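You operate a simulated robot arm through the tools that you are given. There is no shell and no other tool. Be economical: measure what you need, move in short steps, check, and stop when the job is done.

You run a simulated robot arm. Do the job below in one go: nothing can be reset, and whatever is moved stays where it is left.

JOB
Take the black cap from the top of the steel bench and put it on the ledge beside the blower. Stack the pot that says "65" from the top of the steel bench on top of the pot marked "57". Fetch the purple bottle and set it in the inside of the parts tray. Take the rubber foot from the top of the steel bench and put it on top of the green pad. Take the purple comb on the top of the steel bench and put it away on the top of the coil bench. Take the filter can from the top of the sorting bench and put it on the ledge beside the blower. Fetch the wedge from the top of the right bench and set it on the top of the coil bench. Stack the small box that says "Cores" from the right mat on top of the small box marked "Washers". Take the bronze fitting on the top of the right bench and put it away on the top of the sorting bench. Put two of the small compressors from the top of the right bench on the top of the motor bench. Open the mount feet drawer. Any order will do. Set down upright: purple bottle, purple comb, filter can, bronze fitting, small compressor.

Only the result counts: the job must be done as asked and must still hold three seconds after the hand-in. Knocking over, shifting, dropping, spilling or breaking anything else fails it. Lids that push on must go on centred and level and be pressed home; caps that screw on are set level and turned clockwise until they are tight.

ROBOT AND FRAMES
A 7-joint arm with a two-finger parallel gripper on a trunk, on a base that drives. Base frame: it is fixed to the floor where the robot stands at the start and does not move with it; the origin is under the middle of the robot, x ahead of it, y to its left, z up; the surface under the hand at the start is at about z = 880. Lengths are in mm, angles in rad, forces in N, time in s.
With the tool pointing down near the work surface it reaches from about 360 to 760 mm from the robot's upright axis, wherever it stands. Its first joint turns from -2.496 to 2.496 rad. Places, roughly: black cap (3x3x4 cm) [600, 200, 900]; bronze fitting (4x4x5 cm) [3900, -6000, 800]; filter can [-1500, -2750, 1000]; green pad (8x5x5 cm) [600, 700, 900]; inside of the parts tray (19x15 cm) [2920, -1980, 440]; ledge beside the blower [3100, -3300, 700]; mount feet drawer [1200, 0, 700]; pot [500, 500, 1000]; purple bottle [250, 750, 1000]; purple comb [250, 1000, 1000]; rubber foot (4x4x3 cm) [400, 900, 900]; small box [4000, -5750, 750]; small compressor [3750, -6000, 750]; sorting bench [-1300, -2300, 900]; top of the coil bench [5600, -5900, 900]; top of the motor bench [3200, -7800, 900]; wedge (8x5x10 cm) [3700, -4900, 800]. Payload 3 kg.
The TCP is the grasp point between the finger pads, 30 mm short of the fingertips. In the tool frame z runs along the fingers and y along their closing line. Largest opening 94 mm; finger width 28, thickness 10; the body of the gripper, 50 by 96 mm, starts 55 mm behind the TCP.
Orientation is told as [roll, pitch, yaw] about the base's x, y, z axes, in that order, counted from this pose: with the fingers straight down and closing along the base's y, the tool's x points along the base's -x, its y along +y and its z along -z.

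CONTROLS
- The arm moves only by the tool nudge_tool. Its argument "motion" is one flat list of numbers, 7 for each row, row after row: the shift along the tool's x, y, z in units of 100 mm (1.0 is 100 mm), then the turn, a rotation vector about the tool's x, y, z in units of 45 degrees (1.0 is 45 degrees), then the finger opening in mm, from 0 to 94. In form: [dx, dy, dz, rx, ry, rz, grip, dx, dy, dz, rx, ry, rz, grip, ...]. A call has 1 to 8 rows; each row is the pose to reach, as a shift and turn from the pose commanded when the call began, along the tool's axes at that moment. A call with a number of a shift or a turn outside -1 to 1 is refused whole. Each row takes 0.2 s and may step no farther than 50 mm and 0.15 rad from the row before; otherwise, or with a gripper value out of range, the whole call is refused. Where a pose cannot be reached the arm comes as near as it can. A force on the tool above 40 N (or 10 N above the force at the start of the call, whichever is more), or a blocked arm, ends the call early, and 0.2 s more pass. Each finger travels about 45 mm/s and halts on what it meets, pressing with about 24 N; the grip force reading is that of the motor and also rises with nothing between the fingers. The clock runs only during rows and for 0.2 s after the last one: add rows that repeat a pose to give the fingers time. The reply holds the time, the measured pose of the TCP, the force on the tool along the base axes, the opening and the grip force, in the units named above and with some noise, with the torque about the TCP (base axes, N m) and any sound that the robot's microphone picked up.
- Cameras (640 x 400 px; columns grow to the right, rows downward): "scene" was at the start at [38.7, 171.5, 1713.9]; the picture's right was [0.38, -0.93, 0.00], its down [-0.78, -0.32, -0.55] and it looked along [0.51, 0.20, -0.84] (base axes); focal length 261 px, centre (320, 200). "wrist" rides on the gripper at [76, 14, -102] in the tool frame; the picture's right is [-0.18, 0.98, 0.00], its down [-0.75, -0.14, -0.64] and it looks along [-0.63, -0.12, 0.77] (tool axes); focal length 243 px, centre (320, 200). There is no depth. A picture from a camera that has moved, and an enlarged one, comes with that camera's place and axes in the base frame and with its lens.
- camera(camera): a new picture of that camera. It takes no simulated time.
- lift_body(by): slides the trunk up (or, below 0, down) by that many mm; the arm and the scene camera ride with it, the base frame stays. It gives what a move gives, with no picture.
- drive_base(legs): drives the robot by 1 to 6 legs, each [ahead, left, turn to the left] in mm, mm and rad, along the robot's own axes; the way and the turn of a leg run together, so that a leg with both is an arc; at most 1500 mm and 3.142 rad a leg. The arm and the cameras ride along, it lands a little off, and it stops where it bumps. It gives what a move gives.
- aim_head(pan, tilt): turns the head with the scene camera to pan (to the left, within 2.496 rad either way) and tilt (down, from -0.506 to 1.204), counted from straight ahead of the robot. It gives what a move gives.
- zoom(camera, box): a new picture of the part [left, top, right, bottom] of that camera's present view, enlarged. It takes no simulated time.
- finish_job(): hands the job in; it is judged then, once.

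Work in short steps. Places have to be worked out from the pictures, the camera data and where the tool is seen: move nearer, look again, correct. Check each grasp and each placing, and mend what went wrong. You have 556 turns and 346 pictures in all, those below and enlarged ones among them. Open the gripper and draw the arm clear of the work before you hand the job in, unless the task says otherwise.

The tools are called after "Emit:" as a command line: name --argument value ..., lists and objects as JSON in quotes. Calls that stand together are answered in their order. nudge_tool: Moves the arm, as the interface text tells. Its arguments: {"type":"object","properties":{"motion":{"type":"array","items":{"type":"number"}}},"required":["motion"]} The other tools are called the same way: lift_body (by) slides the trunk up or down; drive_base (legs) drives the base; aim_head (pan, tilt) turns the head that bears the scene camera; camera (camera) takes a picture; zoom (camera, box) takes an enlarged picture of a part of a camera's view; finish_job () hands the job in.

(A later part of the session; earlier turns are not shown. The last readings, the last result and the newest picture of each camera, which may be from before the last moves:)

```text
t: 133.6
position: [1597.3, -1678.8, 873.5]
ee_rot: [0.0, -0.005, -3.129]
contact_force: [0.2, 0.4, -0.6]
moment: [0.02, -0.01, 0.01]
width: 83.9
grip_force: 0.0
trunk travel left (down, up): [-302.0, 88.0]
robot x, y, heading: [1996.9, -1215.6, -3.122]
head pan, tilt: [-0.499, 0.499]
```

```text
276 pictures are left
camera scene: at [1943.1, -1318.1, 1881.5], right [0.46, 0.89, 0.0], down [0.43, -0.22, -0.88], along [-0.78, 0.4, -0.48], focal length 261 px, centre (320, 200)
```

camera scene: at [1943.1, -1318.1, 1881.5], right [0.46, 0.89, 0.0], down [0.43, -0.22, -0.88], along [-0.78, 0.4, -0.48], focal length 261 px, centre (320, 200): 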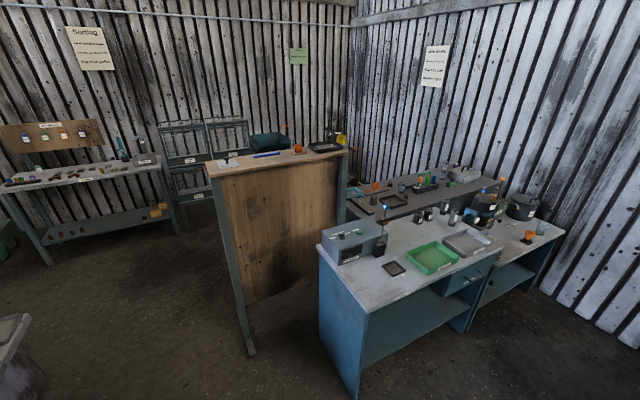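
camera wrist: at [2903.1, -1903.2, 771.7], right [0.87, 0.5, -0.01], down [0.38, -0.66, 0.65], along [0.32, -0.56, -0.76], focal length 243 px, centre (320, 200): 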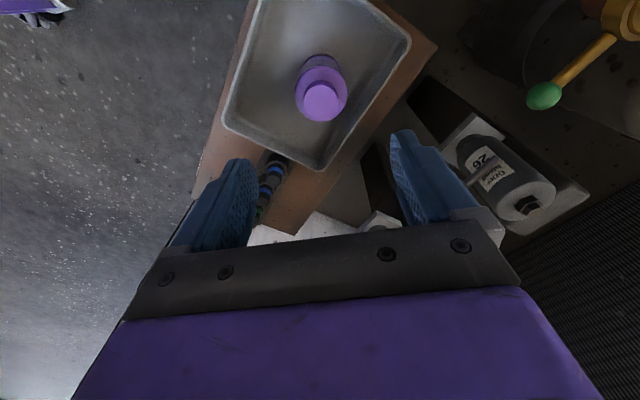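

I drive north along the aisle to face the drawer.

Emit:
drive_base --legs '[[14, -825, 0], [14, -825, -0.02]]'

Emit:
aim_head --pan 0.3 --tilt 0.9

Emit:
camera --camera "scene"

Emit:
camera --camera "wrist"

```text
t: 142.0
position: [1524.2, -33.7, 871.8]
ee_rot: [-0.004, -0.006, -3.142]
contact_force: [0.9, 1.5, 0.2]
moment: [-0.01, 0.04, 0.0]
width: 84.0
grip_force: 0.0
trunk travel left (down, up): [-302.0, 88.0]
robot x, y, heading: [1925.4, 431.6, -3.13]
head pan, tilt: [-0.499, 0.499]
```

```text
t: 143.1
position: [1524.6, -30.8, 873.6]
ee_rot: [0.0, -0.007, -3.14]
contact_force: [-0.1, 0.3, 0.1]
moment: [0.02, -0.03, 0.01]
width: 84.0
grip_force: 0.0
trunk travel left (down, up): [-302.0, 88.0]
robot x, y, heading: [1924.3, 435.8, -3.134]
head pan, tilt: [0.3, 0.901]
```

```text
275 pictures are left
camera scene: at [1882.2, 258.3, 1847.2], right [-0.3, 0.95, 0.0], down [0.75, 0.24, -0.62], along [-0.59, -0.19, -0.79], focal length 261 px, centre (320, 200)
```

scene: 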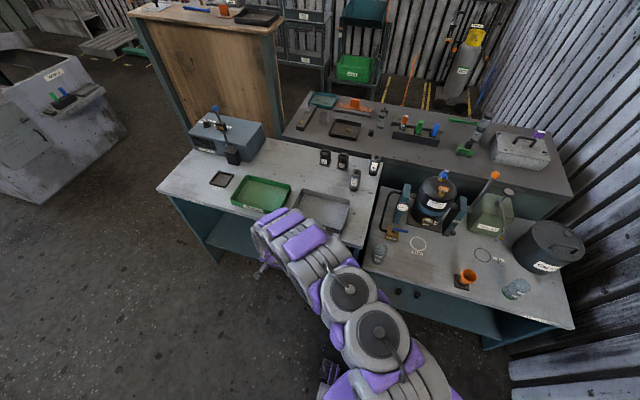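

```text
274 pictures are left
camera wrist: at [1601.5, -43.8, 975.7], right [-0.18, -0.98, 0.0], down [-0.75, 0.14, 0.65], along [-0.64, 0.12, -0.76], focal length 243 px, centre (320, 200)
```

wrist: 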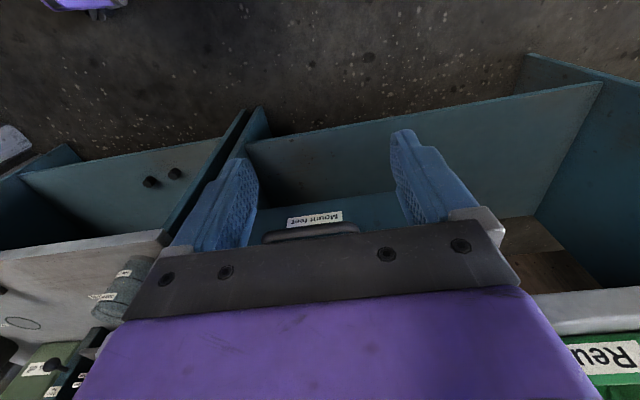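

"Mount feet" label and a bar handle are visible (handle ≈[1270,37,670]). I move 120 mm nearer and zoom on it.

Emit:
drive_base --legs '[[110, -60, 0]]'

Emit:
zoom --camera "wrist" --box '[200, 100, 440, 260]'

Emit:
zoom --camera "scene" --box '[140, 140, 400, 300]'

```text
t: 144.4
position: [1413.7, 14.8, 867.8]
ee_rot: [-0.011, -0.006, -3.139]
contact_force: [0.0, 0.3, 0.5]
moment: [-0.03, 0.07, -0.03]
width: 84.1
grip_force: 0.1
trunk travel left (down, up): [-302.0, 88.0]
robot x, y, heading: [1812.5, 483.4, -3.132]
head pan, tilt: [0.3, 0.901]
```

```text
2.50 times, centred on (320, 180) of wrist
camera zoom: at [1489.8, 0.0, 969.1], right [-0.18, -0.98, -0.01], down [-0.75, 0.13, 0.65], along [-0.64, 0.12, -0.76], focal length 606 px, centre (320, 250)
```

zoom: 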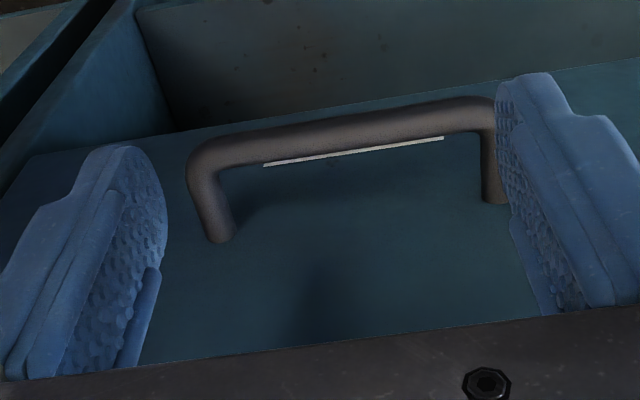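

```text
2.46 times, centred on (270, 220) of scene
camera zoom: at [1769.5, 291.8, 1844.8], right [-0.31, 0.95, 0.02], down [0.75, 0.25, -0.61], along [-0.59, -0.18, -0.79], focal length 642 px, centre (443, 151)
```

zoom: 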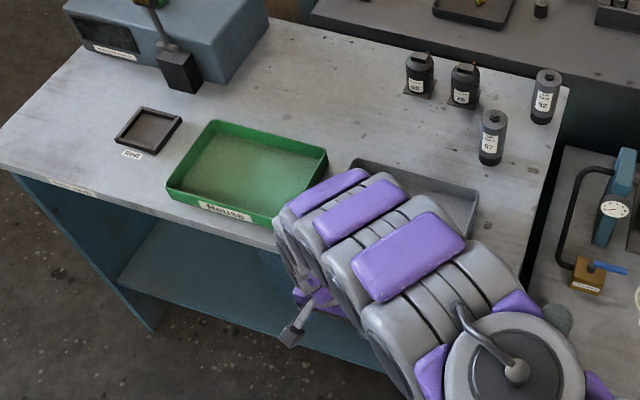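

Triangulating: bar handle centre ≈[1381,14,773], drawer face x≈1339, gap ≈36 mm. I'll hook it with one finger: back off 60 mm and turn the tool 90° so the fingers close along x.

Emit:
nudge_tool --motion '[0.45, 0, 0, 0, 0, 0, 84, 0.7, 0, 0, 0, 0, 0.18, 94, 0.7, 0, 0, 0, 0, 0.36, 94, 0.7, 0, 0, 0, 0, 0.54, 94, 0.7, 0, 0, 0, 0, 0.72, 94, 0.7, 0, 0, 0, 0, 0.9, 94, 0.7, 0, 0, 0, 0, 1.0, 94]'

Emit:
nudge_tool --motion '[0, 0, 0, 0, 0, 0.18, 94, 0, 0, 0, 0, 0, 0.36, 94, 0, 0, 0, 0, 0, 0.54, 94, 0, 0, 0, 0, 0, 0.72, 94, 0, 0, 0, 0, 0, 0.9, 94, 0, 0, 0, 0, 0, 1.0, 94, 0, 0, 0, 0, 0, 1.0, 94]'

Emit:
camera --camera "wrist"

```text
t: 146.0
position: [1485.6, 21.1, 872.8]
ee_rot: [0.007, -0.004, 2.358]
contact_force: [0.0, -0.1, -0.3]
moment: [-0.03, 0.0, 0.01]
width: 93.9
grip_force: 0.1
trunk travel left (down, up): [-302.0, 88.0]
robot x, y, heading: [1818.3, 486.1, -3.136]
head pan, tilt: [0.3, 0.901]
```

```text
t: 147.6
position: [1484.3, 29.0, 875.9]
ee_rot: [0.009, 0.004, 1.572]
contact_force: [-0.6, -0.2, 0.1]
moment: [0.0, 0.02, 0.03]
width: 94.0
grip_force: 0.0
trunk travel left (down, up): [-302.0, 88.0]
robot x, y, heading: [1811.2, 490.2, -3.131]
head pan, tilt: [0.3, 0.901]
```

```text
271 pictures are left
camera wrist: at [1471.2, -48.0, 978.1], right [-0.98, 0.18, 0.01], down [0.14, 0.76, 0.64], along [0.11, 0.63, -0.77], focal length 243 px, centre (320, 200)
```

wrist: 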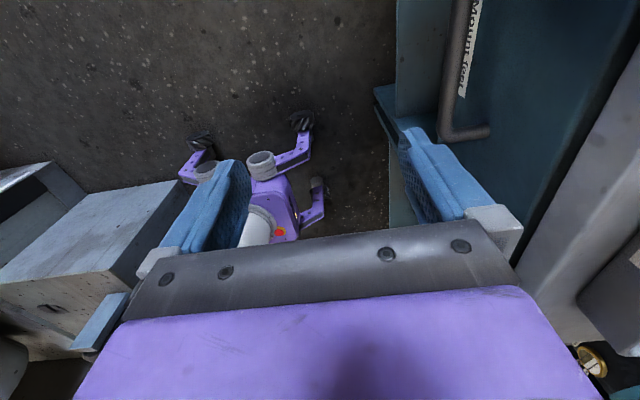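

Bar end confirmed at ≈[1375,66]. I lower 40 mm and move so the inner finger sits behind the bar, still above it.

Emit:
lift_body --by -40

Emit:
nudge_tool --motion '[0.1, 0.4, 0, 0, 0, 0, 94, 0.13, 0.66, 0, 0, 0, 0, 94, 0.13, 0.66, 0, 0, 0, 0, 94, 0.13, 0.66, 0, 0, 0, 0, 94]'

Emit:
camera --camera "wrist"

```text
t: 148.4
position: [1484.3, 29.9, 835.3]
ee_rot: [0.008, 0.006, 1.575]
contact_force: [0.2, 0.2, 0.3]
moment: [-0.01, 0.02, 0.0]
width: 94.1
grip_force: 0.1
trunk travel left (down, up): [-262.0, 128.0]
robot x, y, heading: [1817.4, 487.1, -3.133]
head pan, tilt: [0.3, 0.901]
```

```text
t: 149.4
position: [1417.7, 14.4, 837.6]
ee_rot: [0.009, 0.009, 1.574]
contact_force: [1.0, 0.1, -0.5]
moment: [0.01, -0.04, 0.01]
width: 94.0
grip_force: 0.0
trunk travel left (down, up): [-262.0, 128.0]
robot x, y, heading: [1816.9, 487.4, -3.13]
head pan, tilt: [0.3, 0.901]
```

```text
270 pictures are left
camera wrist: at [1404.8, -60.6, 939.7], right [-0.98, 0.18, 0.01], down [0.14, 0.76, 0.64], along [0.11, 0.63, -0.77], focal length 243 px, centre (320, 200)
```

wrist: 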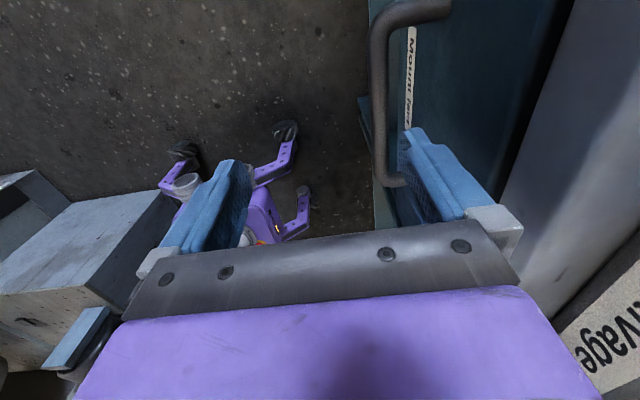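

The bar sits at x≈1374, so I shift the finger 10 mm farther in, then descend.

Emit:
nudge_tool --motion '[0, 0.1, 0, 0, 0, 0, 94, 0, 0.1, 0.2, 0, 0, 0, 94, 0, 0.1, 0.35, 0, 0, 0, 94, 0, 0.1, 0.5, 0, 0, 0, 94, 0, 0.1, 0.5, 0, 0, 0, 94]'

Emit:
camera --camera "wrist"

```text
t: 150.6
position: [1408.6, 14.5, 785.5]
ee_rot: [0.008, 0.006, 1.573]
contact_force: [-0.2, -0.1, 0.4]
moment: [0.02, 0.03, 0.02]
width: 93.9
grip_force: 0.0
trunk travel left (down, up): [-262.0, 128.0]
robot x, y, heading: [1813.3, 486.5, -3.132]
head pan, tilt: [0.3, 0.901]
```

```text
269 pictures are left
camera wrist: at [1394.9, -61.0, 888.1], right [-0.98, 0.18, 0.01], down [0.14, 0.76, 0.64], along [0.11, 0.63, -0.77], focal length 243 px, centre (320, 200)
```

wrist: 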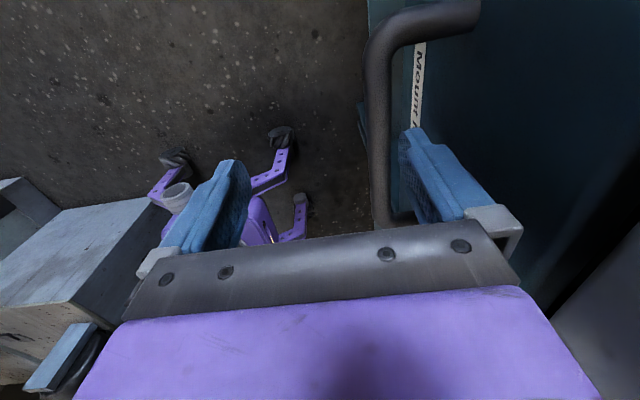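

Finger is behind the bar. I pull by backing the base.

Emit:
drive_base --legs '[[-140, 0, 0]]'

Emit:
camera --camera "wrist"

Emit:
camera --camera "scene"

```text
t: 151.9
position: [1546.9, 16.5, 785.9]
ee_rot: [0.01, 0.006, 1.578]
contact_force: [-0.4, 0.2, -0.2]
moment: [-0.01, 0.05, 0.03]
width: 94.3
grip_force: 0.0
trunk travel left (down, up): [-262.0, 128.0]
robot x, y, heading: [1953.6, 487.4, -3.132]
head pan, tilt: [0.3, 0.901]
```

```text
268 pictures are left
camera wrist: at [1534.6, -60.8, 888.4], right [-0.98, 0.18, 0.01], down [0.14, 0.76, 0.64], along [0.11, 0.63, -0.77], focal length 243 px, centre (320, 200)
```

wrist: 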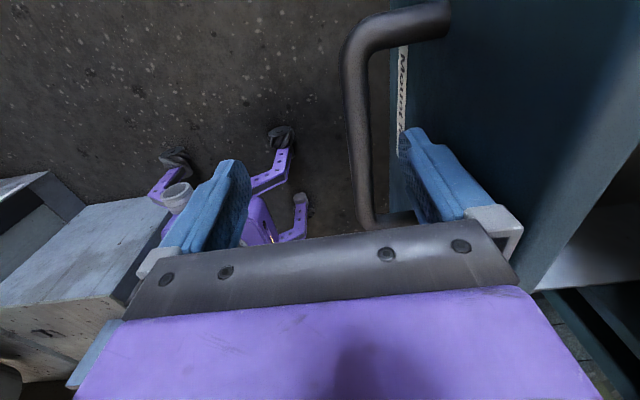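

```text
267 pictures are left
camera scene: at [1910.6, 316.6, 1807.3], right [-0.31, 0.95, 0.0], down [0.75, 0.24, -0.62], along [-0.59, -0.19, -0.79], focal length 261 px, centre (320, 200)
```

scene: 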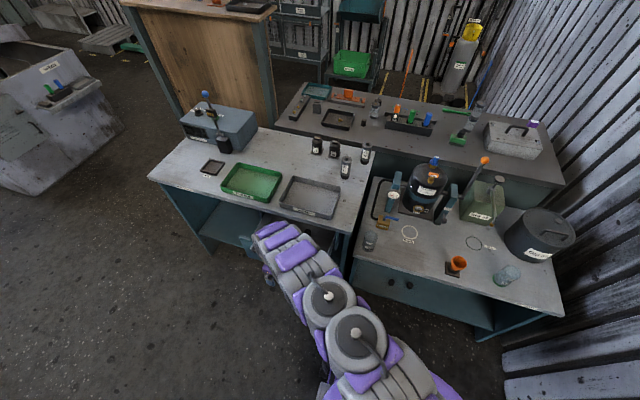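

The drawer follows. I pull another 120 mm.

Emit:
drive_base --legs '[[-120, 0, 0]]'

Emit:
camera --camera "wrist"

```text
t: 153.1
position: [1629.7, 22.3, 809.7]
ee_rot: [0.016, 0.033, 1.612]
contact_force: [-1.3, -0.2, -0.3]
moment: [0.07, -0.05, -0.01]
width: 94.0
grip_force: 0.0
trunk travel left (down, up): [-262.0, 128.0]
robot x, y, heading: [2007.1, 482.9, -3.078]
head pan, tilt: [0.3, 0.901]
stopped in leg 1: the force on the tool passed its limit at 208 N (the readings are from after the stop); the commanded pose is now the measured one
```

```text
266 pictures are left
camera wrist: at [1619.7, -51.2, 915.0], right [-0.99, 0.14, 0.01], down [0.12, 0.78, 0.61], along [0.08, 0.61, -0.79], focal length 243 px, centre (320, 200)
```

wrist: 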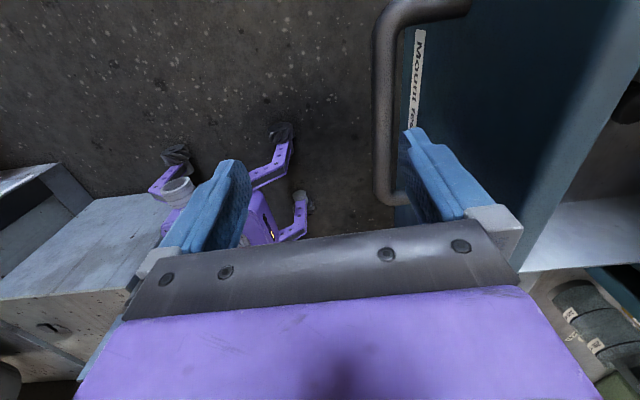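

The drawer hit its end stop – fully open. I lift out of the handle and back off.

Emit:
lift_body --by 110

Emit:
drive_base --legs '[[-200, 0, 0]]'

Emit:
aim_head --pan 0.4 --tilt 0.75

Emit:
camera --camera "scene"

```text
t: 154.5
position: [1628.9, 18.1, 915.3]
ee_rot: [0.016, 0.03, 1.61]
contact_force: [-0.6, -1.0, 0.2]
moment: [-0.02, -0.01, -0.04]
width: 93.9
grip_force: 0.0
trunk travel left (down, up): [-372.0, 18.0]
robot x, y, heading: [2016.6, 478.8, -3.076]
head pan, tilt: [0.3, 0.901]
```

```text
t: 155.8
position: [1732.4, 2.0, 936.9]
ee_rot: [0.03, 0.065, 1.759]
contact_force: [0.9, -0.3, 1.1]
moment: [0.03, 0.03, 0.01]
width: 94.0
grip_force: 0.1
trunk travel left (down, up): [-372.0, 18.0]
robot x, y, heading: [2042.3, 479.8, -2.926]
head pan, tilt: [0.3, 0.901]
stopped in leg 1: the robot was blocked; the commanded pose is now the measured one
```

```text
t: 156.5
position: [1732.1, -2.2, 932.6]
ee_rot: [0.025, 0.062, 1.758]
contact_force: [0.3, 1.2, 0.0]
moment: [0.0, 0.0, -0.01]
width: 94.0
grip_force: 0.0
trunk travel left (down, up): [-372.0, 18.0]
robot x, y, heading: [2041.9, 475.4, -2.932]
head pan, tilt: [0.4, 0.75]
```

```text
265 pictures are left
camera scene: at [2032.7, 274.1, 1929.3], right [-0.57, 0.82, 0.01], down [0.56, 0.4, -0.72], along [-0.6, -0.41, -0.69], focal length 261 px, centre (320, 200)
```

scene: 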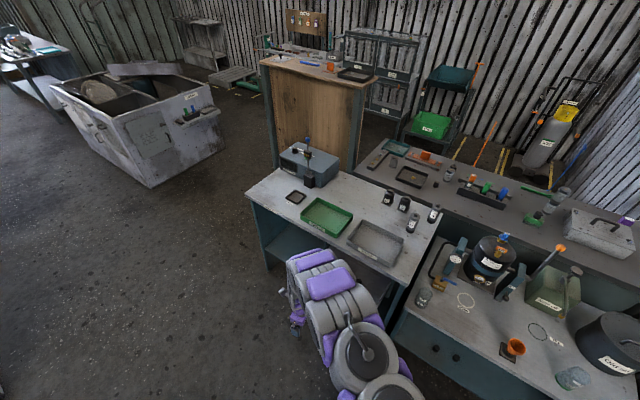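

Blocked behind by something at x≈2250. I move slightly ahead and then south, and look back at it and at the drawer.

Emit:
drive_base --legs '[[40, 0, 0], [-60, 700, 0]]'

Emit:
aim_head --pan -1.0 --tilt 0.6

Emit:
camera --camera "scene"

Emit:
aim_head --pan -2.2 --tilt 0.6

Emit:
camera --camera "scene"

```text
t: 160.8
position: [1889.6, -667.2, 929.5]
ee_rot: [0.023, 0.061, 1.75]
contact_force: [-0.3, -0.1, 0.3]
moment: [-0.02, -0.01, -0.01]
width: 94.0
grip_force: 0.0
trunk travel left (down, up): [-372.0, 18.0]
robot x, y, heading: [2205.0, -187.0, -2.939]
head pan, tilt: [0.4, 0.75]
```

```text
t: 162.3
position: [1889.4, -661.6, 931.7]
ee_rot: [0.024, 0.064, 1.75]
contact_force: [-0.3, 0.0, 0.1]
moment: [0.01, -0.03, 0.0]
width: 94.0
grip_force: 0.1
trunk travel left (down, up): [-372.0, 18.0]
robot x, y, heading: [2202.7, -185.1, -2.934]
head pan, tilt: [-1.0, 0.6]
```

```text
264 pictures are left
camera scene: at [2195.4, -254.2, 1943.0], right [0.72, 0.7, 0.0], down [0.4, -0.4, -0.82], along [-0.57, 0.59, -0.57], focal length 261 px, centre (320, 200)
```

scene: 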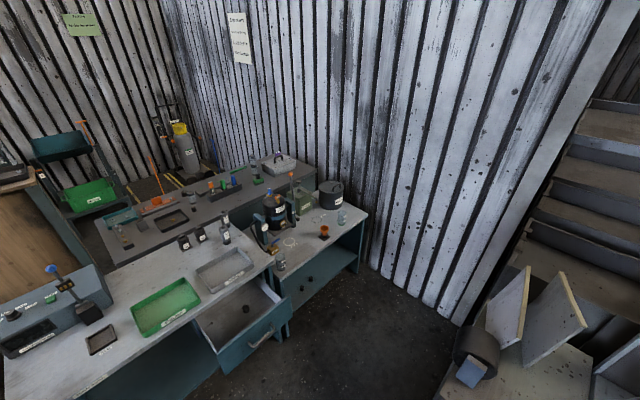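

```text
t: 163.7
position: [1892.2, -669.3, 928.8]
ee_rot: [0.023, 0.06, 1.751]
contact_force: [-0.1, 0.9, -0.6]
moment: [-0.04, 0.02, -0.01]
width: 93.9
grip_force: 0.1
trunk travel left (down, up): [-372.0, 18.0]
robot x, y, heading: [2201.8, -189.5, -2.937]
head pan, tilt: [-2.201, 0.6]
```

```text
263 pictures are left
camera scene: at [2296.8, -251.6, 1942.7], right [0.91, -0.41, 0.0], down [-0.23, -0.51, -0.83], along [0.34, 0.75, -0.56], focal length 261 px, centre (320, 200)
```

scene: 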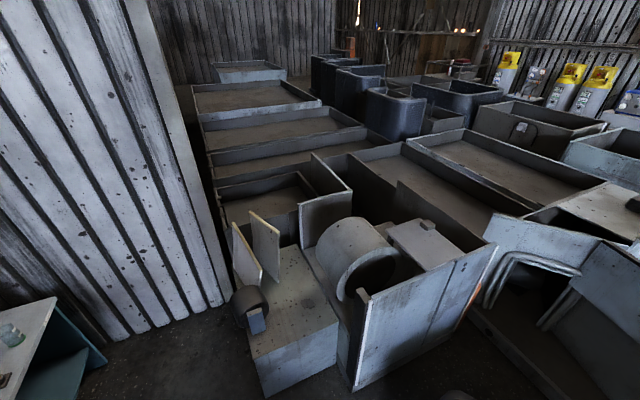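

Drawer is open as wanted, nothing else shifted. Now I level the tool and turn it back to its usual yaw.

Emit:
nudge_tool --motion '[0, 0, 0, 0.029, -0.079, 0, 94, 0, 0, 0, 0.029, -0.079, 0, 94]'

Emit:
nudge_tool --motion '[0, 0, 0, 0, 0, -0.18, 94, 0, 0, 0, 0, 0, -0.36, 94, 0, 0, 0, 0, 0, -0.54, 94, 0, 0, 0, 0, 0, -0.72, 94, 0, 0, 0, 0, 0, -0.9, 94, 0, 0, 0, 0, 0, -1.0, 94]'

Emit:
nudge_tool --motion '[0, 0, 0, 0, 0, -0.18, 94, 0, 0, 0, 0, 0, -0.36, 94, 0, 0, 0, 0, 0, -0.54, 94, 0, 0, 0, 0, 0, -0.72, 94, 0, 0, 0, 0, 0, -0.9, 94, 0, 0, 0, 0, 0, -1.0, 94]'

```text
t: 164.3
position: [1890.7, -666.3, 929.9]
ee_rot: [0.002, -0.003, 1.752]
contact_force: [-0.5, 0.3, 0.0]
moment: [0.0, -0.01, -0.02]
width: 94.0
grip_force: 0.1
trunk travel left (down, up): [-372.0, 18.0]
robot x, y, heading: [2202.5, -186.8, -2.941]
head pan, tilt: [-2.201, 0.6]
```

```text
t: 165.7
position: [1889.7, -667.0, 930.2]
ee_rot: [0.001, -0.001, 2.539]
contact_force: [0.1, 0.3, 0.2]
moment: [-0.02, 0.01, -0.01]
width: 93.9
grip_force: 0.0
trunk travel left (down, up): [-372.0, 18.0]
robot x, y, heading: [2202.4, -186.8, -2.944]
head pan, tilt: [-2.201, 0.6]
```

```text
t: 167.1
position: [1890.2, -667.4, 928.9]
ee_rot: [-0.001, -0.004, -2.961]
contact_force: [-1.0, -0.6, 0.2]
moment: [0.05, 0.03, -0.01]
width: 93.9
grip_force: 0.1
trunk travel left (down, up): [-372.0, 18.0]
robot x, y, heading: [2204.3, -184.5, -2.939]
head pan, tilt: [-2.201, 0.6]
```

I raise the arm 250 mm for carrying height, then loop back west around the partition.

Emit:
nudge_tool --motion '[0, 0, -0.5, 0, 0, 0, 60, 0, 0, -1.0, 0, 0, 0, 60]'

Emit:
nudge_tool --motion '[0, 0, -0.5, 0, 0, 0, 60, 0, 0, -1.0, 0, 0, 0, 60]'

Emit:
nudge_tool --motion '[0, 0, -0.5, 0, 0, 0, 60, 0, 0, -0.6, 0, 0, 0, 60]'

Emit:
drive_base --legs '[[254, 858, 0], [254, 858, 0], [0, 0, -0.988], [778, 778, 0], [778, 778, 0]]'

Emit:
aim_head --pan 0.8 --tilt 0.4

Emit:
camera --camera "scene"

```text
t: 167.7
position: [1893.0, -664.4, 1028.6]
ee_rot: [0.001, -0.002, -2.963]
contact_force: [-0.1, 0.6, 0.1]
moment: [0.0, -0.01, -0.02]
width: 59.6
grip_force: 0.1
trunk travel left (down, up): [-372.0, 18.0]
robot x, y, heading: [2206.5, -184.9, -2.942]
head pan, tilt: [-2.201, 0.6]
```

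```text
t: 168.3
position: [1891.0, -663.1, 1130.6]
ee_rot: [-0.001, -0.004, -2.962]
contact_force: [0.8, 0.2, 0.2]
moment: [-0.01, 0.0, 0.02]
width: 60.1
grip_force: 0.1
trunk travel left (down, up): [-372.0, 18.0]
robot x, y, heading: [2206.8, -187.8, -2.941]
head pan, tilt: [-2.201, 0.6]
```

```text
t: 168.9
position: [1892.1, -667.1, 1189.1]
ee_rot: [-0.002, -0.002, -2.964]
contact_force: [0.4, 0.1, -0.2]
moment: [-0.01, -0.03, -0.01]
width: 60.0
grip_force: 0.1
trunk travel left (down, up): [-372.0, 18.0]
robot x, y, heading: [2203.6, -188.2, -2.936]
head pan, tilt: [-2.201, 0.6]
```

```text
t: 190.9
position: [-680.8, -2073.7, 1190.2]
ee_rot: [0.001, -0.003, 2.37]
contact_force: [0.1, -0.2, -0.7]
moment: [0.01, -0.01, 0.0]
width: 60.1
grip_force: 0.1
trunk travel left (down, up): [-372.0, 18.0]
robot x, y, heading: [-116.3, -2050.8, 2.393]
head pan, tilt: [-2.201, 0.6]
```

```text
t: 193.5
position: [-680.2, -2073.9, 1191.2]
ee_rot: [0.0, -0.002, 2.367]
contact_force: [0.4, 0.2, 0.1]
moment: [-0.02, -0.01, -0.02]
width: 60.1
grip_force: 0.0
trunk travel left (down, up): [-372.0, 18.0]
robot x, y, heading: [-114.6, -2051.2, 2.387]
head pan, tilt: [0.799, 0.4]
```

```text
262 pictures are left
camera scene: at [-284.2, -2182.3, 1960.4], right [-0.05, 1.0, 0.0], down [0.39, 0.02, -0.92], along [-0.92, -0.04, -0.39], focal length 261 px, centre (320, 200)
```

scene: 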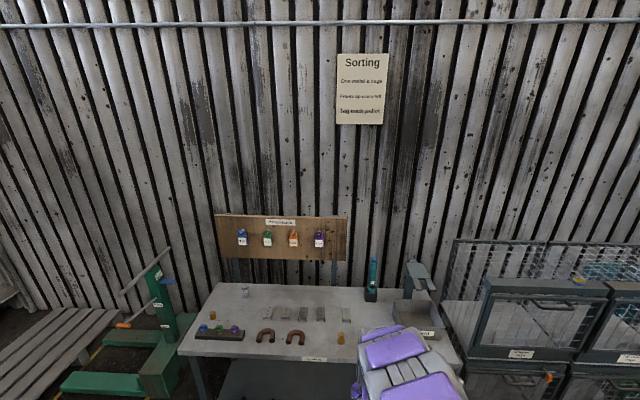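

I'm at the sorting bench with empty hand, but the cap trip comes first. Turn to heading 0 and go north to the steel bench.

Emit:
drive_base --legs '[[0, 0, -2.39], [-40, 1000, 0], [0, 965, 0], [130, 0, 0], [0, 0, -0.38]]'

Emit:
camera --camera "wrist"

Emit:
aim_head --pan 0.2 --tilt 0.9

Emit:
camera --camera "scene"

```text
t: 209.9
position: [455.6, 240.1, 1198.1]
ee_rot: [0.022, -0.005, -0.154]
contact_force: [0.7, 0.7, -0.1]
moment: [-0.01, 0.0, 0.01]
width: 60.0
grip_force: 0.0
trunk travel left (down, up): [-372.0, 18.0]
robot x, y, heading: [14.6, -83.9, -0.122]
head pan, tilt: [0.799, 0.4]
stopped in leg 4: the robot was blocked; the commanded pose is now the measured one
```

```text
261 pictures are left
camera wrist: at [381.2, 263.9, 1300.3], right [0.33, 0.94, 0.02], down [0.72, -0.27, 0.64], along [0.61, -0.2, -0.77], focal length 243 px, centre (320, 200)
```

wrist: 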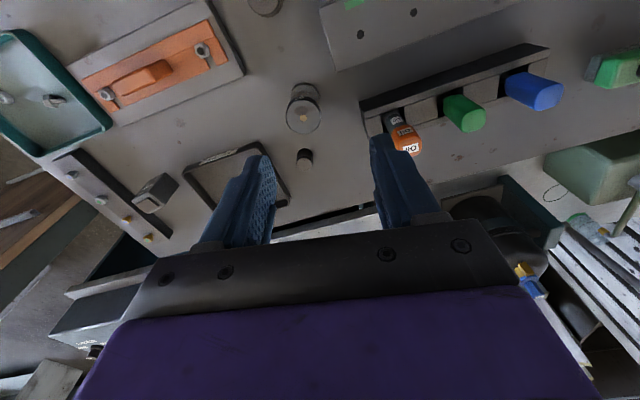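

```text
t: 210.9
position: [457.4, 247.8, 1194.8]
ee_rot: [0.014, -0.004, -0.154]
contact_force: [-0.5, -0.1, -0.4]
moment: [0.01, -0.01, 0.0]
width: 60.0
grip_force: 0.1
trunk travel left (down, up): [-372.0, 18.0]
robot x, y, heading: [15.4, -86.8, -0.124]
head pan, tilt: [0.201, 0.901]
```

```text
260 pictures are left
camera scene: at [82.1, 64.2, 1917.8], right [0.08, -1.0, 0.0], down [-0.78, -0.06, -0.62], along [0.62, 0.05, -0.78], focal length 261 px, centre (320, 200)
```

scene: 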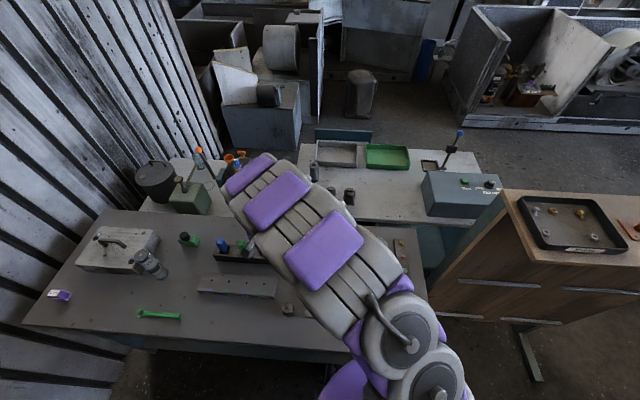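

Slight bump at x≈15; I back off 25 mm and swing right to bring the hand toward the cap at ≈[592,168].

Emit:
drive_base --legs '[[-30, 0, 0], [0, 0, -0.246]]'

Emit:
nudge_tool --motion '[-0.3, 0.3, 0, 0.015, 0.005, 0, 60, -0.6, 0.6, 0, 0.015, 0.005, 0, 60, -0.68, 0.72, 0, 0.015, 0.005, 0, 60, -0.68, 0.72, 0, 0.015, 0.005, 0, 60]'

Emit:
camera --camera "wrist"

```text
t: 212.6
position: [496.5, 134.0, 1193.9]
ee_rot: [0.016, -0.001, -0.398]
contact_force: [1.0, -0.4, 0.3]
moment: [0.01, -0.02, 0.01]
width: 60.1
grip_force: 0.1
trunk travel left (down, up): [-372.0, 18.0]
robot x, y, heading: [-18.2, -82.8, -0.37]
head pan, tilt: [0.201, 0.901]
```

```text
t: 213.6
position: [586.3, 174.2, 1196.2]
ee_rot: [0.003, 0.0, -0.396]
contact_force: [0.3, -0.4, -0.2]
moment: [-0.05, 0.02, 0.01]
width: 60.0
grip_force: 0.0
trunk travel left (down, up): [-372.0, 18.0]
robot x, y, heading: [-15.9, -82.0, -0.371]
head pan, tilt: [0.201, 0.901]
```

```text
259 pictures are left
camera wrist: at [520.7, 216.3, 1298.4], right [0.55, 0.84, 0.0], down [0.64, -0.42, 0.64], along [0.54, -0.35, -0.77], focal length 243 px, centre (320, 200)
```

wrist: 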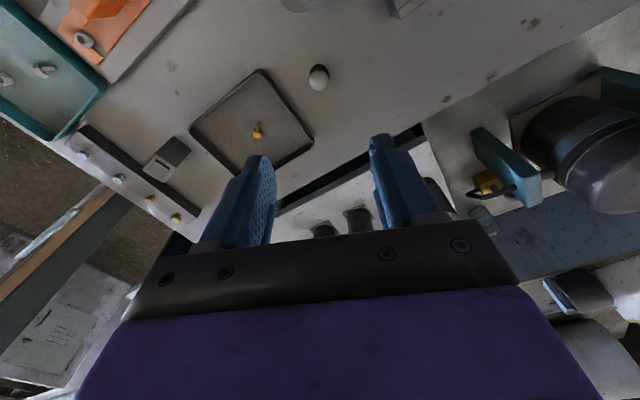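

Cap ≈[592,167.5]; tray edge clears the fingers. I align and lower in two stages.

Emit:
nudge_tool --motion '[-0.08, -0.04, 0, 0, 0, 0, 56, -0.08, -0.04, 0, 0, 0, 0, 56]'

Emit:
lift_body --by -190

Emit:
nudge_tool --motion '[0, 0, 0, 0, 0, 0, 56, 0, 0, 0, 0, 0, 0, 56]'

Emit:
camera --camera "wrist"

```text
t: 214.2
position: [589.9, 166.8, 1195.7]
ee_rot: [0.003, 0.0, -0.395]
contact_force: [0.1, 0.6, 0.6]
moment: [0.02, 0.0, -0.01]
width: 56.0
grip_force: 0.1
trunk travel left (down, up): [-372.0, 18.0]
robot x, y, heading: [-14.5, -84.3, -0.377]
head pan, tilt: [0.201, 0.901]
```

```text
t: 216.3
position: [591.1, 166.6, 1007.2]
ee_rot: [0.003, 0.001, -0.397]
contact_force: [0.4, -0.1, -0.2]
moment: [0.03, -0.05, -0.01]
width: 56.1
grip_force: 0.2
trunk travel left (down, up): [-182.0, 208.0]
robot x, y, heading: [-16.4, -83.9, -0.374]
head pan, tilt: [0.201, 0.901]
```

```text
t: 216.9
position: [590.2, 166.2, 1005.2]
ee_rot: [0.002, 0.002, -0.397]
contact_force: [-0.4, -0.4, 0.5]
moment: [0.01, -0.01, 0.01]
width: 55.7
grip_force: 0.1
trunk travel left (down, up): [-182.0, 208.0]
robot x, y, heading: [-16.7, -79.2, -0.371]
head pan, tilt: [0.201, 0.901]
```

```text
258 pictures are left
camera wrist: at [525.1, 208.7, 1108.3], right [0.55, 0.84, 0.0], down [0.64, -0.42, 0.64], along [0.54, -0.35, -0.77], focal length 243 px, centre (320, 200)
```

wrist: 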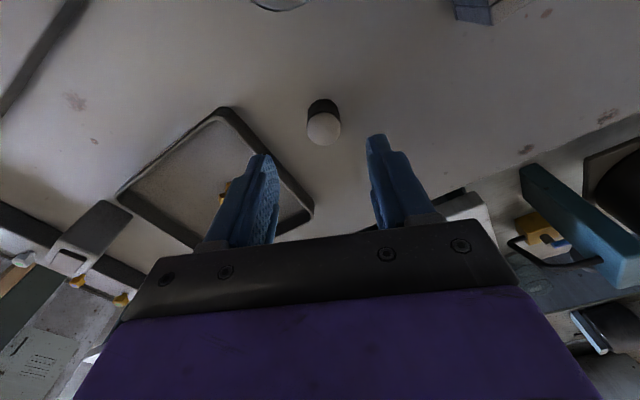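

Fine adjust and lower to grip the cap.

Emit:
nudge_tool --motion '[-0.04, 0.02, 0.4, 0, 0, 0, 56, -0.04, 0.02, 0.7, 0, 0, 0, 56, -0.04, 0.02, 0.91, 0, 0, 0, 56, -0.04, 0.02, 0.91, 0, 0, 0, 30, -0.04, 0.02, 0.91, 0, 0, 0, 12, -0.04, 0.02, 0.91, 0, 0, 0, 12, -0.04, 0.02, 0.91, 0, 0, 0, 12]'

Emit:
zoom --camera "wrist" --box '[200, 60, 440, 240]'

```text
t: 218.5
position: [595.4, 168.1, 913.4]
ee_rot: [0.004, 0.0, -0.397]
contact_force: [-0.8, 0.2, 0.4]
moment: [0.02, -0.01, 0.03]
width: 30.0
grip_force: 24.3
trunk travel left (down, up): [-182.0, 208.0]
robot x, y, heading: [-16.8, -84.3, -0.372]
head pan, tilt: [0.201, 0.901]
```

```text
2.22 times, centred on (320, 150) of wrist
camera zoom: at [530.1, 209.4, 1016.0], right [0.55, 0.84, 0.0], down [0.64, -0.42, 0.64], along [0.54, -0.35, -0.77], focal length 539 px, centre (320, 311)
```

zoom: 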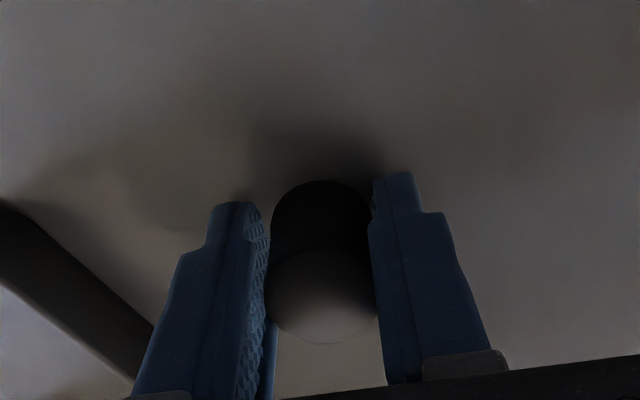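

Cap gripped. I lift and take the route south then east.

Emit:
lift_body --by 205

Emit:
drive_base --legs '[[-170, -66, 0], [0, 0, 0.372], [0, -1000, 0], [0, -880, 0], [0, 0, -0.76]]'

Emit:
camera --camera "wrist"

```text
t: 220.7
position: [595.9, 169.7, 1118.8]
ee_rot: [0.003, 0.001, -0.396]
contact_force: [-0.1, -0.3, 0.1]
moment: [-0.01, 0.0, -0.02]
width: 29.9
grip_force: 24.0
trunk travel left (down, up): [-387.0, 3.0]
robot x, y, heading: [-14.4, -82.8, -0.375]
head pan, tilt: [0.201, 0.901]
```

```text
t: 234.3
position: [485.5, -1938.8, 1117.7]
ee_rot: [0.001, 0.001, -0.773]
contact_force: [0.2, 0.8, -0.1]
moment: [0.04, -0.02, 0.0]
width: 29.8
grip_force: 23.7
trunk travel left (down, up): [-387.0, 3.0]
robot x, y, heading: [-180.0, -1945.5, -0.746]
head pan, tilt: [0.201, 0.901]
```

```text
256 pictures are left
camera wrist: at [441.0, -1874.5, 1219.3], right [0.82, 0.58, 0.0], down [0.44, -0.63, 0.64], along [0.37, -0.52, -0.77], focal length 243 px, centre (320, 200)
```

wrist: 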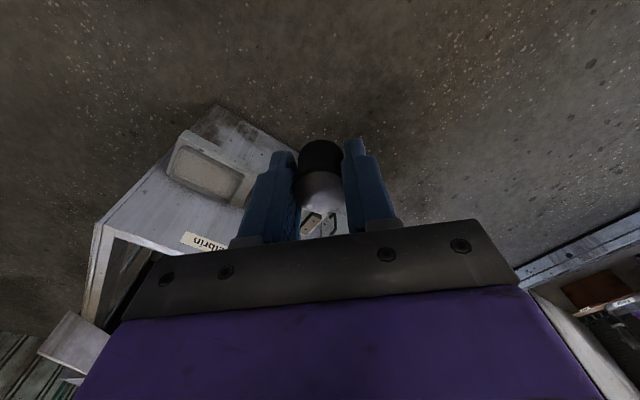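

Cap still held. Now east to x≈2000, then south toward the blower.

Emit:
drive_base --legs '[[804, 736, 0], [804, 736, 0], [860, -935, 0]]'

Emit:
aim_head --pan 0.75 --tilt 0.6

Emit:
camera --camera "scene"

```text
t: 251.1
position: [2672.1, -3230.4, 1119.0]
ee_rot: [0.005, -0.002, -0.775]
contact_force: [-0.2, -0.3, -1.0]
moment: [0.0, -0.05, 0.04]
width: 29.1
grip_force: 23.8
trunk travel left (down, up): [-387.0, 3.0]
robot x, y, heading: [2008.0, -3240.7, -0.748]
head pan, tilt: [0.201, 0.901]
```

```text
t: 252.1
position: [2666.0, -3234.4, 1120.4]
ee_rot: [0.009, -0.002, -0.775]
contact_force: [-0.5, -0.3, -0.2]
moment: [0.01, -0.01, 0.01]
width: 29.1
grip_force: 24.4
trunk travel left (down, up): [-387.0, 3.0]
robot x, y, heading: [2010.4, -3237.1, -0.751]
head pan, tilt: [0.75, 0.6]
```

```text
255 pictures are left
camera scene: at [2183.7, -3111.4, 1956.7], right [0.0, -1.0, 0.0], down [-0.57, 0.0, -0.82], along [0.82, 0.0, -0.57], focal length 261 px, centre (320, 200)
```

scene: 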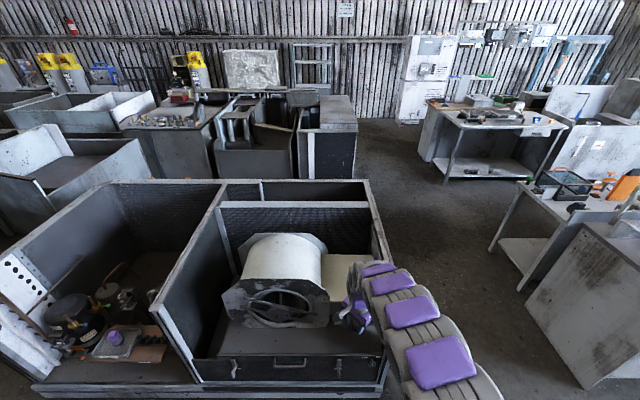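

I zoom to identify the ledge.

Emit:
zoom --camera "scene" --box '[200, 210, 420, 390]'

Emit:
camera --camera "wrist"

```text
2.22 times, centred on (310, 300) of scene
camera zoom: at [2183.7, -3111.4, 1956.7], right [0.0, -1.0, 0.0], down [-0.57, 0.0, -0.82], along [0.82, 0.0, -0.57], focal length 580 px, centre (342, -22)
```

zoom: 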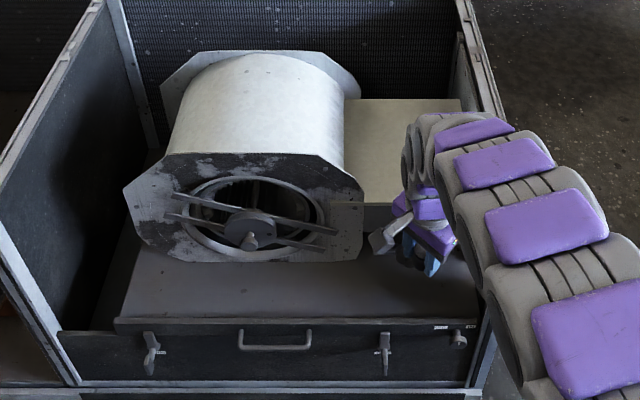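

```text
253 pictures are left
camera wrist: at [2620.1, -3171.0, 1224.2], right [0.82, 0.57, 0.01], down [0.43, -0.63, 0.64], along [0.38, -0.52, -0.77], focal length 243 px, centre (320, 200)
```

wrist: 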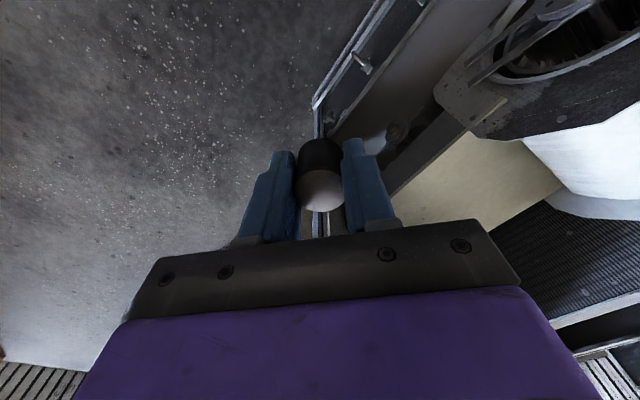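

Triangulation: the cream duct top beside the blower is at z≈650–700, x 3074–3395, y −3165…−3465 — that is the ledge. I drive the cap above ≈[3150,-3310].

Emit:
drive_base --legs '[[405, 272, 0]]'

Emit:
camera --camera "wrist"

Emit:
camera --camera "scene"

```text
t: 255.0
position: [3139.8, -3317.1, 1127.0]
ee_rot: [0.015, -0.009, -0.783]
contact_force: [0.8, 0.8, -0.3]
moment: [0.02, 0.01, 0.01]
width: 29.0
grip_force: 24.0
trunk travel left (down, up): [-387.0, 3.0]
robot x, y, heading: [2491.4, -3320.3, -0.753]
head pan, tilt: [0.75, 0.6]
```

```text
252 pictures are left
camera wrist: at [3094.0, -3254.0, 1228.6], right [0.82, 0.57, 0.02], down [0.42, -0.64, 0.65], along [0.38, -0.52, -0.76], focal length 243 px, centre (320, 200)
```

wrist: 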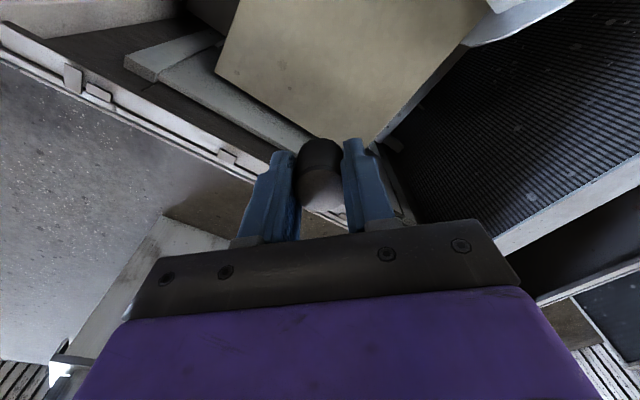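

```text
251 pictures are left
camera scene: at [2627.9, -3220.6, 1962.9], right [-0.01, -1.0, -0.01], down [-0.55, 0.01, -0.83], along [0.83, 0.0, -0.55], focal length 261 px, centre (320, 200)
```

scene: 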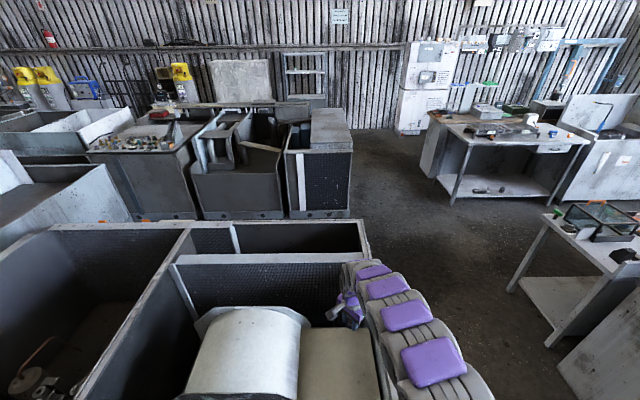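

The duct top spans x≈3000–3370, y≈−3150…−3475, z≈700–745. I shift 60 mm south (leaving room for the can later), level, and lower most of the way.

Emit:
drive_base --legs '[[41, -44, 0]]'

Emit:
nudge_tool --motion '[0, 0, 0, 0.012, 0.01, 0, 12, 0, 0, 0, 0.012, 0.01, 0, 12, 0, 0, 0, 0.012, 0.01, 0, 12]'

Emit:
lift_body --by -260

Emit:
camera --camera "wrist"

Emit:
aim_head --pan 0.75 --tilt 0.95

Emit:
camera --camera "scene"

```text
t: 255.9
position: [3155.5, -3358.4, 1116.4]
ee_rot: [-0.008, -0.013, -0.791]
contact_force: [-1.2, 0.4, -0.5]
moment: [-0.03, -0.09, -0.01]
width: 28.8
grip_force: 24.0
trunk travel left (down, up): [-387.0, 3.0]
robot x, y, heading: [2487.3, -3377.0, -0.757]
head pan, tilt: [0.75, 0.6]
```

```text
t: 256.7
position: [3159.0, -3357.1, 1113.4]
ee_rot: [-0.024, -0.006, -0.792]
contact_force: [-0.1, -0.3, -0.3]
moment: [-0.01, -0.02, 0.02]
width: 28.9
grip_force: 24.1
trunk travel left (down, up): [-387.0, 3.0]
robot x, y, heading: [2485.5, -3378.0, -0.763]
head pan, tilt: [0.75, 0.6]
```

```text
t: 259.4
position: [3160.9, -3355.4, 852.3]
ee_rot: [-0.025, -0.003, -0.791]
contact_force: [0.0, 1.1, -0.8]
moment: [0.01, 0.03, 0.02]
width: 28.8
grip_force: 24.2
trunk travel left (down, up): [-127.0, 263.0]
robot x, y, heading: [2486.2, -3379.4, -0.754]
head pan, tilt: [0.75, 0.6]
```

```text
250 pictures are left
camera wrist: at [3119.0, -3288.3, 953.3], right [0.83, 0.56, -0.02], down [0.44, -0.62, 0.65], along [0.35, -0.55, -0.76], focal length 243 px, centre (320, 200)
```

wrist: 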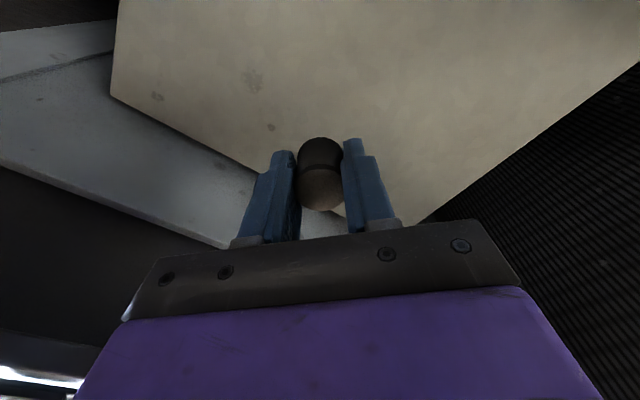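

```text
t: 260.2
position: [3161.2, -3354.5, 851.5]
ee_rot: [-0.023, -0.003, -0.791]
contact_force: [-0.6, 0.0, 0.0]
moment: [0.01, 0.02, 0.01]
width: 28.8
grip_force: 24.3
trunk travel left (down, up): [-127.0, 263.0]
robot x, y, heading: [2480.3, -3377.6, -0.759]
head pan, tilt: [0.75, 0.949]
```

```text
249 pictures are left
camera scene: at [2621.3, -3272.4, 1673.2], right [-0.01, -1.0, -0.01], down [-0.81, 0.01, -0.59], along [0.59, 0.0, -0.81], focal length 261 px, centre (320, 200)
```

scene: 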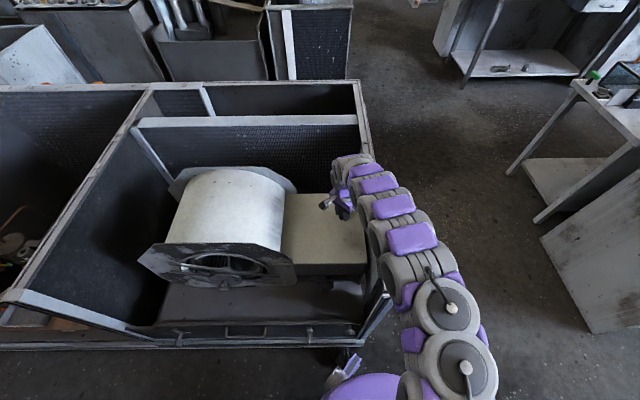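

Over the duct. I level and descend with force watching.

Emit:
nudge_tool --motion '[0, 0, 0, -0.03, 0.004, 0, 12, 0, 0, 0.2, -0.03, 0.004, 0, 12, 0, 0, 0.35, -0.03, 0.004, 0, 12, 0, 0, 0.5, -0.03, 0.004, 0, 12, 0, 0, 0.62, -0.03, 0.004, 0, 12, 0, 0, 0.74, -0.03, 0.004, 0, 12, 0, 0, 0.86, -0.03, 0.004, 0, 12, 0, 0, 0.98, -0.03, 0.004, 0, 12]'

Emit:
camera --camera "wrist"

```text
t: 261.8
position: [3162.9, -3355.2, 776.0]
ee_rot: [-0.006, -0.017, -0.798]
contact_force: [-41.1, -26.1, 83.0]
moment: [1.04, 0.96, 0.77]
width: 28.8
grip_force: 24.2
trunk travel left (down, up): [-127.0, 263.0]
robot x, y, heading: [2487.9, -3376.5, -0.764]
head pan, tilt: [0.75, 0.949]
stopped in row 7: the force on the tool passed its limit at 64 N (the readings are from after the stop); the commanded pose is now the measured one
```

```text
248 pictures are left
camera wrist: at [3119.5, -3289.6, 876.1], right [0.83, 0.55, 0.0], down [0.42, -0.63, 0.66], along [0.36, -0.55, -0.76], focal length 243 px, centre (320, 200)
```

wrist: 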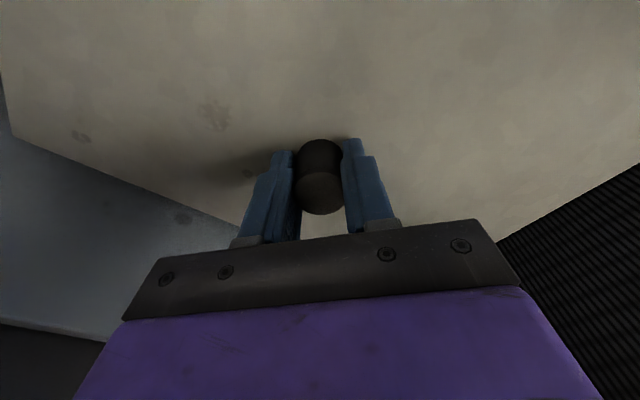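

Contact at TCP 776 (surface ≈743). I relieve the press, release, and rise.

Emit:
nudge_tool --motion '[0, 0, -0.06, 0, 0, 0, 12, 0, 0, -0.06, 0, 0, 0, 12]'

Emit:
nudge_tool --motion '[0, 0, 0.015, 0, 0, 0, 12, 0, 0, 0.03, 0, 0, 0, 12]'

```text
t: 262.4
position: [3166.0, -3354.2, 775.4]
ee_rot: [-0.006, -0.013, -0.796]
contact_force: [-13.4, -27.3, 52.5]
moment: [0.32, 0.2, 0.17]
width: 28.6
grip_force: 24.1
trunk travel left (down, up): [-127.0, 263.0]
robot x, y, heading: [2491.2, -3376.8, -0.763]
head pan, tilt: [0.75, 0.949]
```

```text
t: 262.9
position: [3169.9, -3351.7, 775.3]
ee_rot: [-0.019, -0.025, -0.803]
contact_force: [-56.3, -27.1, 106.7]
moment: [1.55, 1.21, 1.15]
width: 28.7
grip_force: 23.7
trunk travel left (down, up): [-127.0, 263.0]
robot x, y, heading: [2489.3, -3379.1, -0.763]
head pan, tilt: [0.75, 0.949]
stopped in row 2: the force on the tool passed its limit at 72 N (the readings are from after the stop); the commanded pose is now the measured one
```

Still pressing; I go up 8 mm more and check the force.

Emit:
nudge_tool --motion '[0, 0, -0.08, 0, 0, 0, 12, 0, 0, -0.08, 0, 0, 0, 12]'

```text
t: 263.5
position: [3173.0, -3348.5, 774.7]
ee_rot: [-0.019, -0.018, -0.802]
contact_force: [-16.4, -30.5, 58.3]
moment: [0.18, 0.26, 0.16]
width: 28.6
grip_force: 23.8
trunk travel left (down, up): [-127.0, 263.0]
robot x, y, heading: [2485.6, -3379.6, -0.76]
head pan, tilt: [0.75, 0.949]
```

Emit:
nudge_tool --motion '[0, 0, -0.06, 0.0, 0, 0, 12, 0, 0, -0.12, 0, 0, 0, 12, 0, 0, -0.12, 0, 0, 0, 12]'

```text
t: 264.3
position: [3172.6, -3344.0, 783.7]
ee_rot: [-0.023, -0.01, -0.797]
contact_force: [-0.5, 0.2, 0.4]
moment: [0.03, 0.01, 0.03]
width: 28.9
grip_force: 24.1
trunk travel left (down, up): [-127.0, 263.0]
robot x, y, heading: [2484.8, -3373.8, -0.762]
head pan, tilt: [0.75, 0.949]
```

Free again. I level and touch down gently in 2 mm steps.

Emit:
nudge_tool --motion '[0, 0, 0, -0.029, 0.013, 0, 12, 0, 0, 0.02, -0.029, 0.013, 0, 12, 0, 0, 0.04, -0.029, 0.013, 0, 12, 0, 0, 0.06, -0.029, 0.013, 0, 12, 0, 0, 0.07, -0.029, 0.013, 0, 12]'

```text
t: 265.5
position: [3175.6, -3345.4, 778.0]
ee_rot: [-0.002, -0.002, -0.796]
contact_force: [0.3, -0.1, -0.3]
moment: [0.01, -0.01, -0.02]
width: 29.1
grip_force: 23.9
trunk travel left (down, up): [-127.0, 263.0]
robot x, y, heading: [2490.2, -3376.7, -0.758]
head pan, tilt: [0.75, 0.949]
```

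Emit:
nudge_tool --motion '[0, 0, 0.015, 0, 0, 0, 12, 0, 0, 0.03, 0, 0, 0, 12, 0, 0, 0.03, 0, 0, 0, 12]'

```text
t: 266.3
position: [3175.7, -3346.3, 776.2]
ee_rot: [0.001, -0.001, -0.798]
contact_force: [0.2, 0.8, 5.5]
moment: [-0.08, -0.06, -0.02]
width: 28.9
grip_force: 23.9
trunk travel left (down, up): [-127.0, 263.0]
robot x, y, heading: [2483.6, -3376.1, -0.765]
head pan, tilt: [0.75, 0.949]
```

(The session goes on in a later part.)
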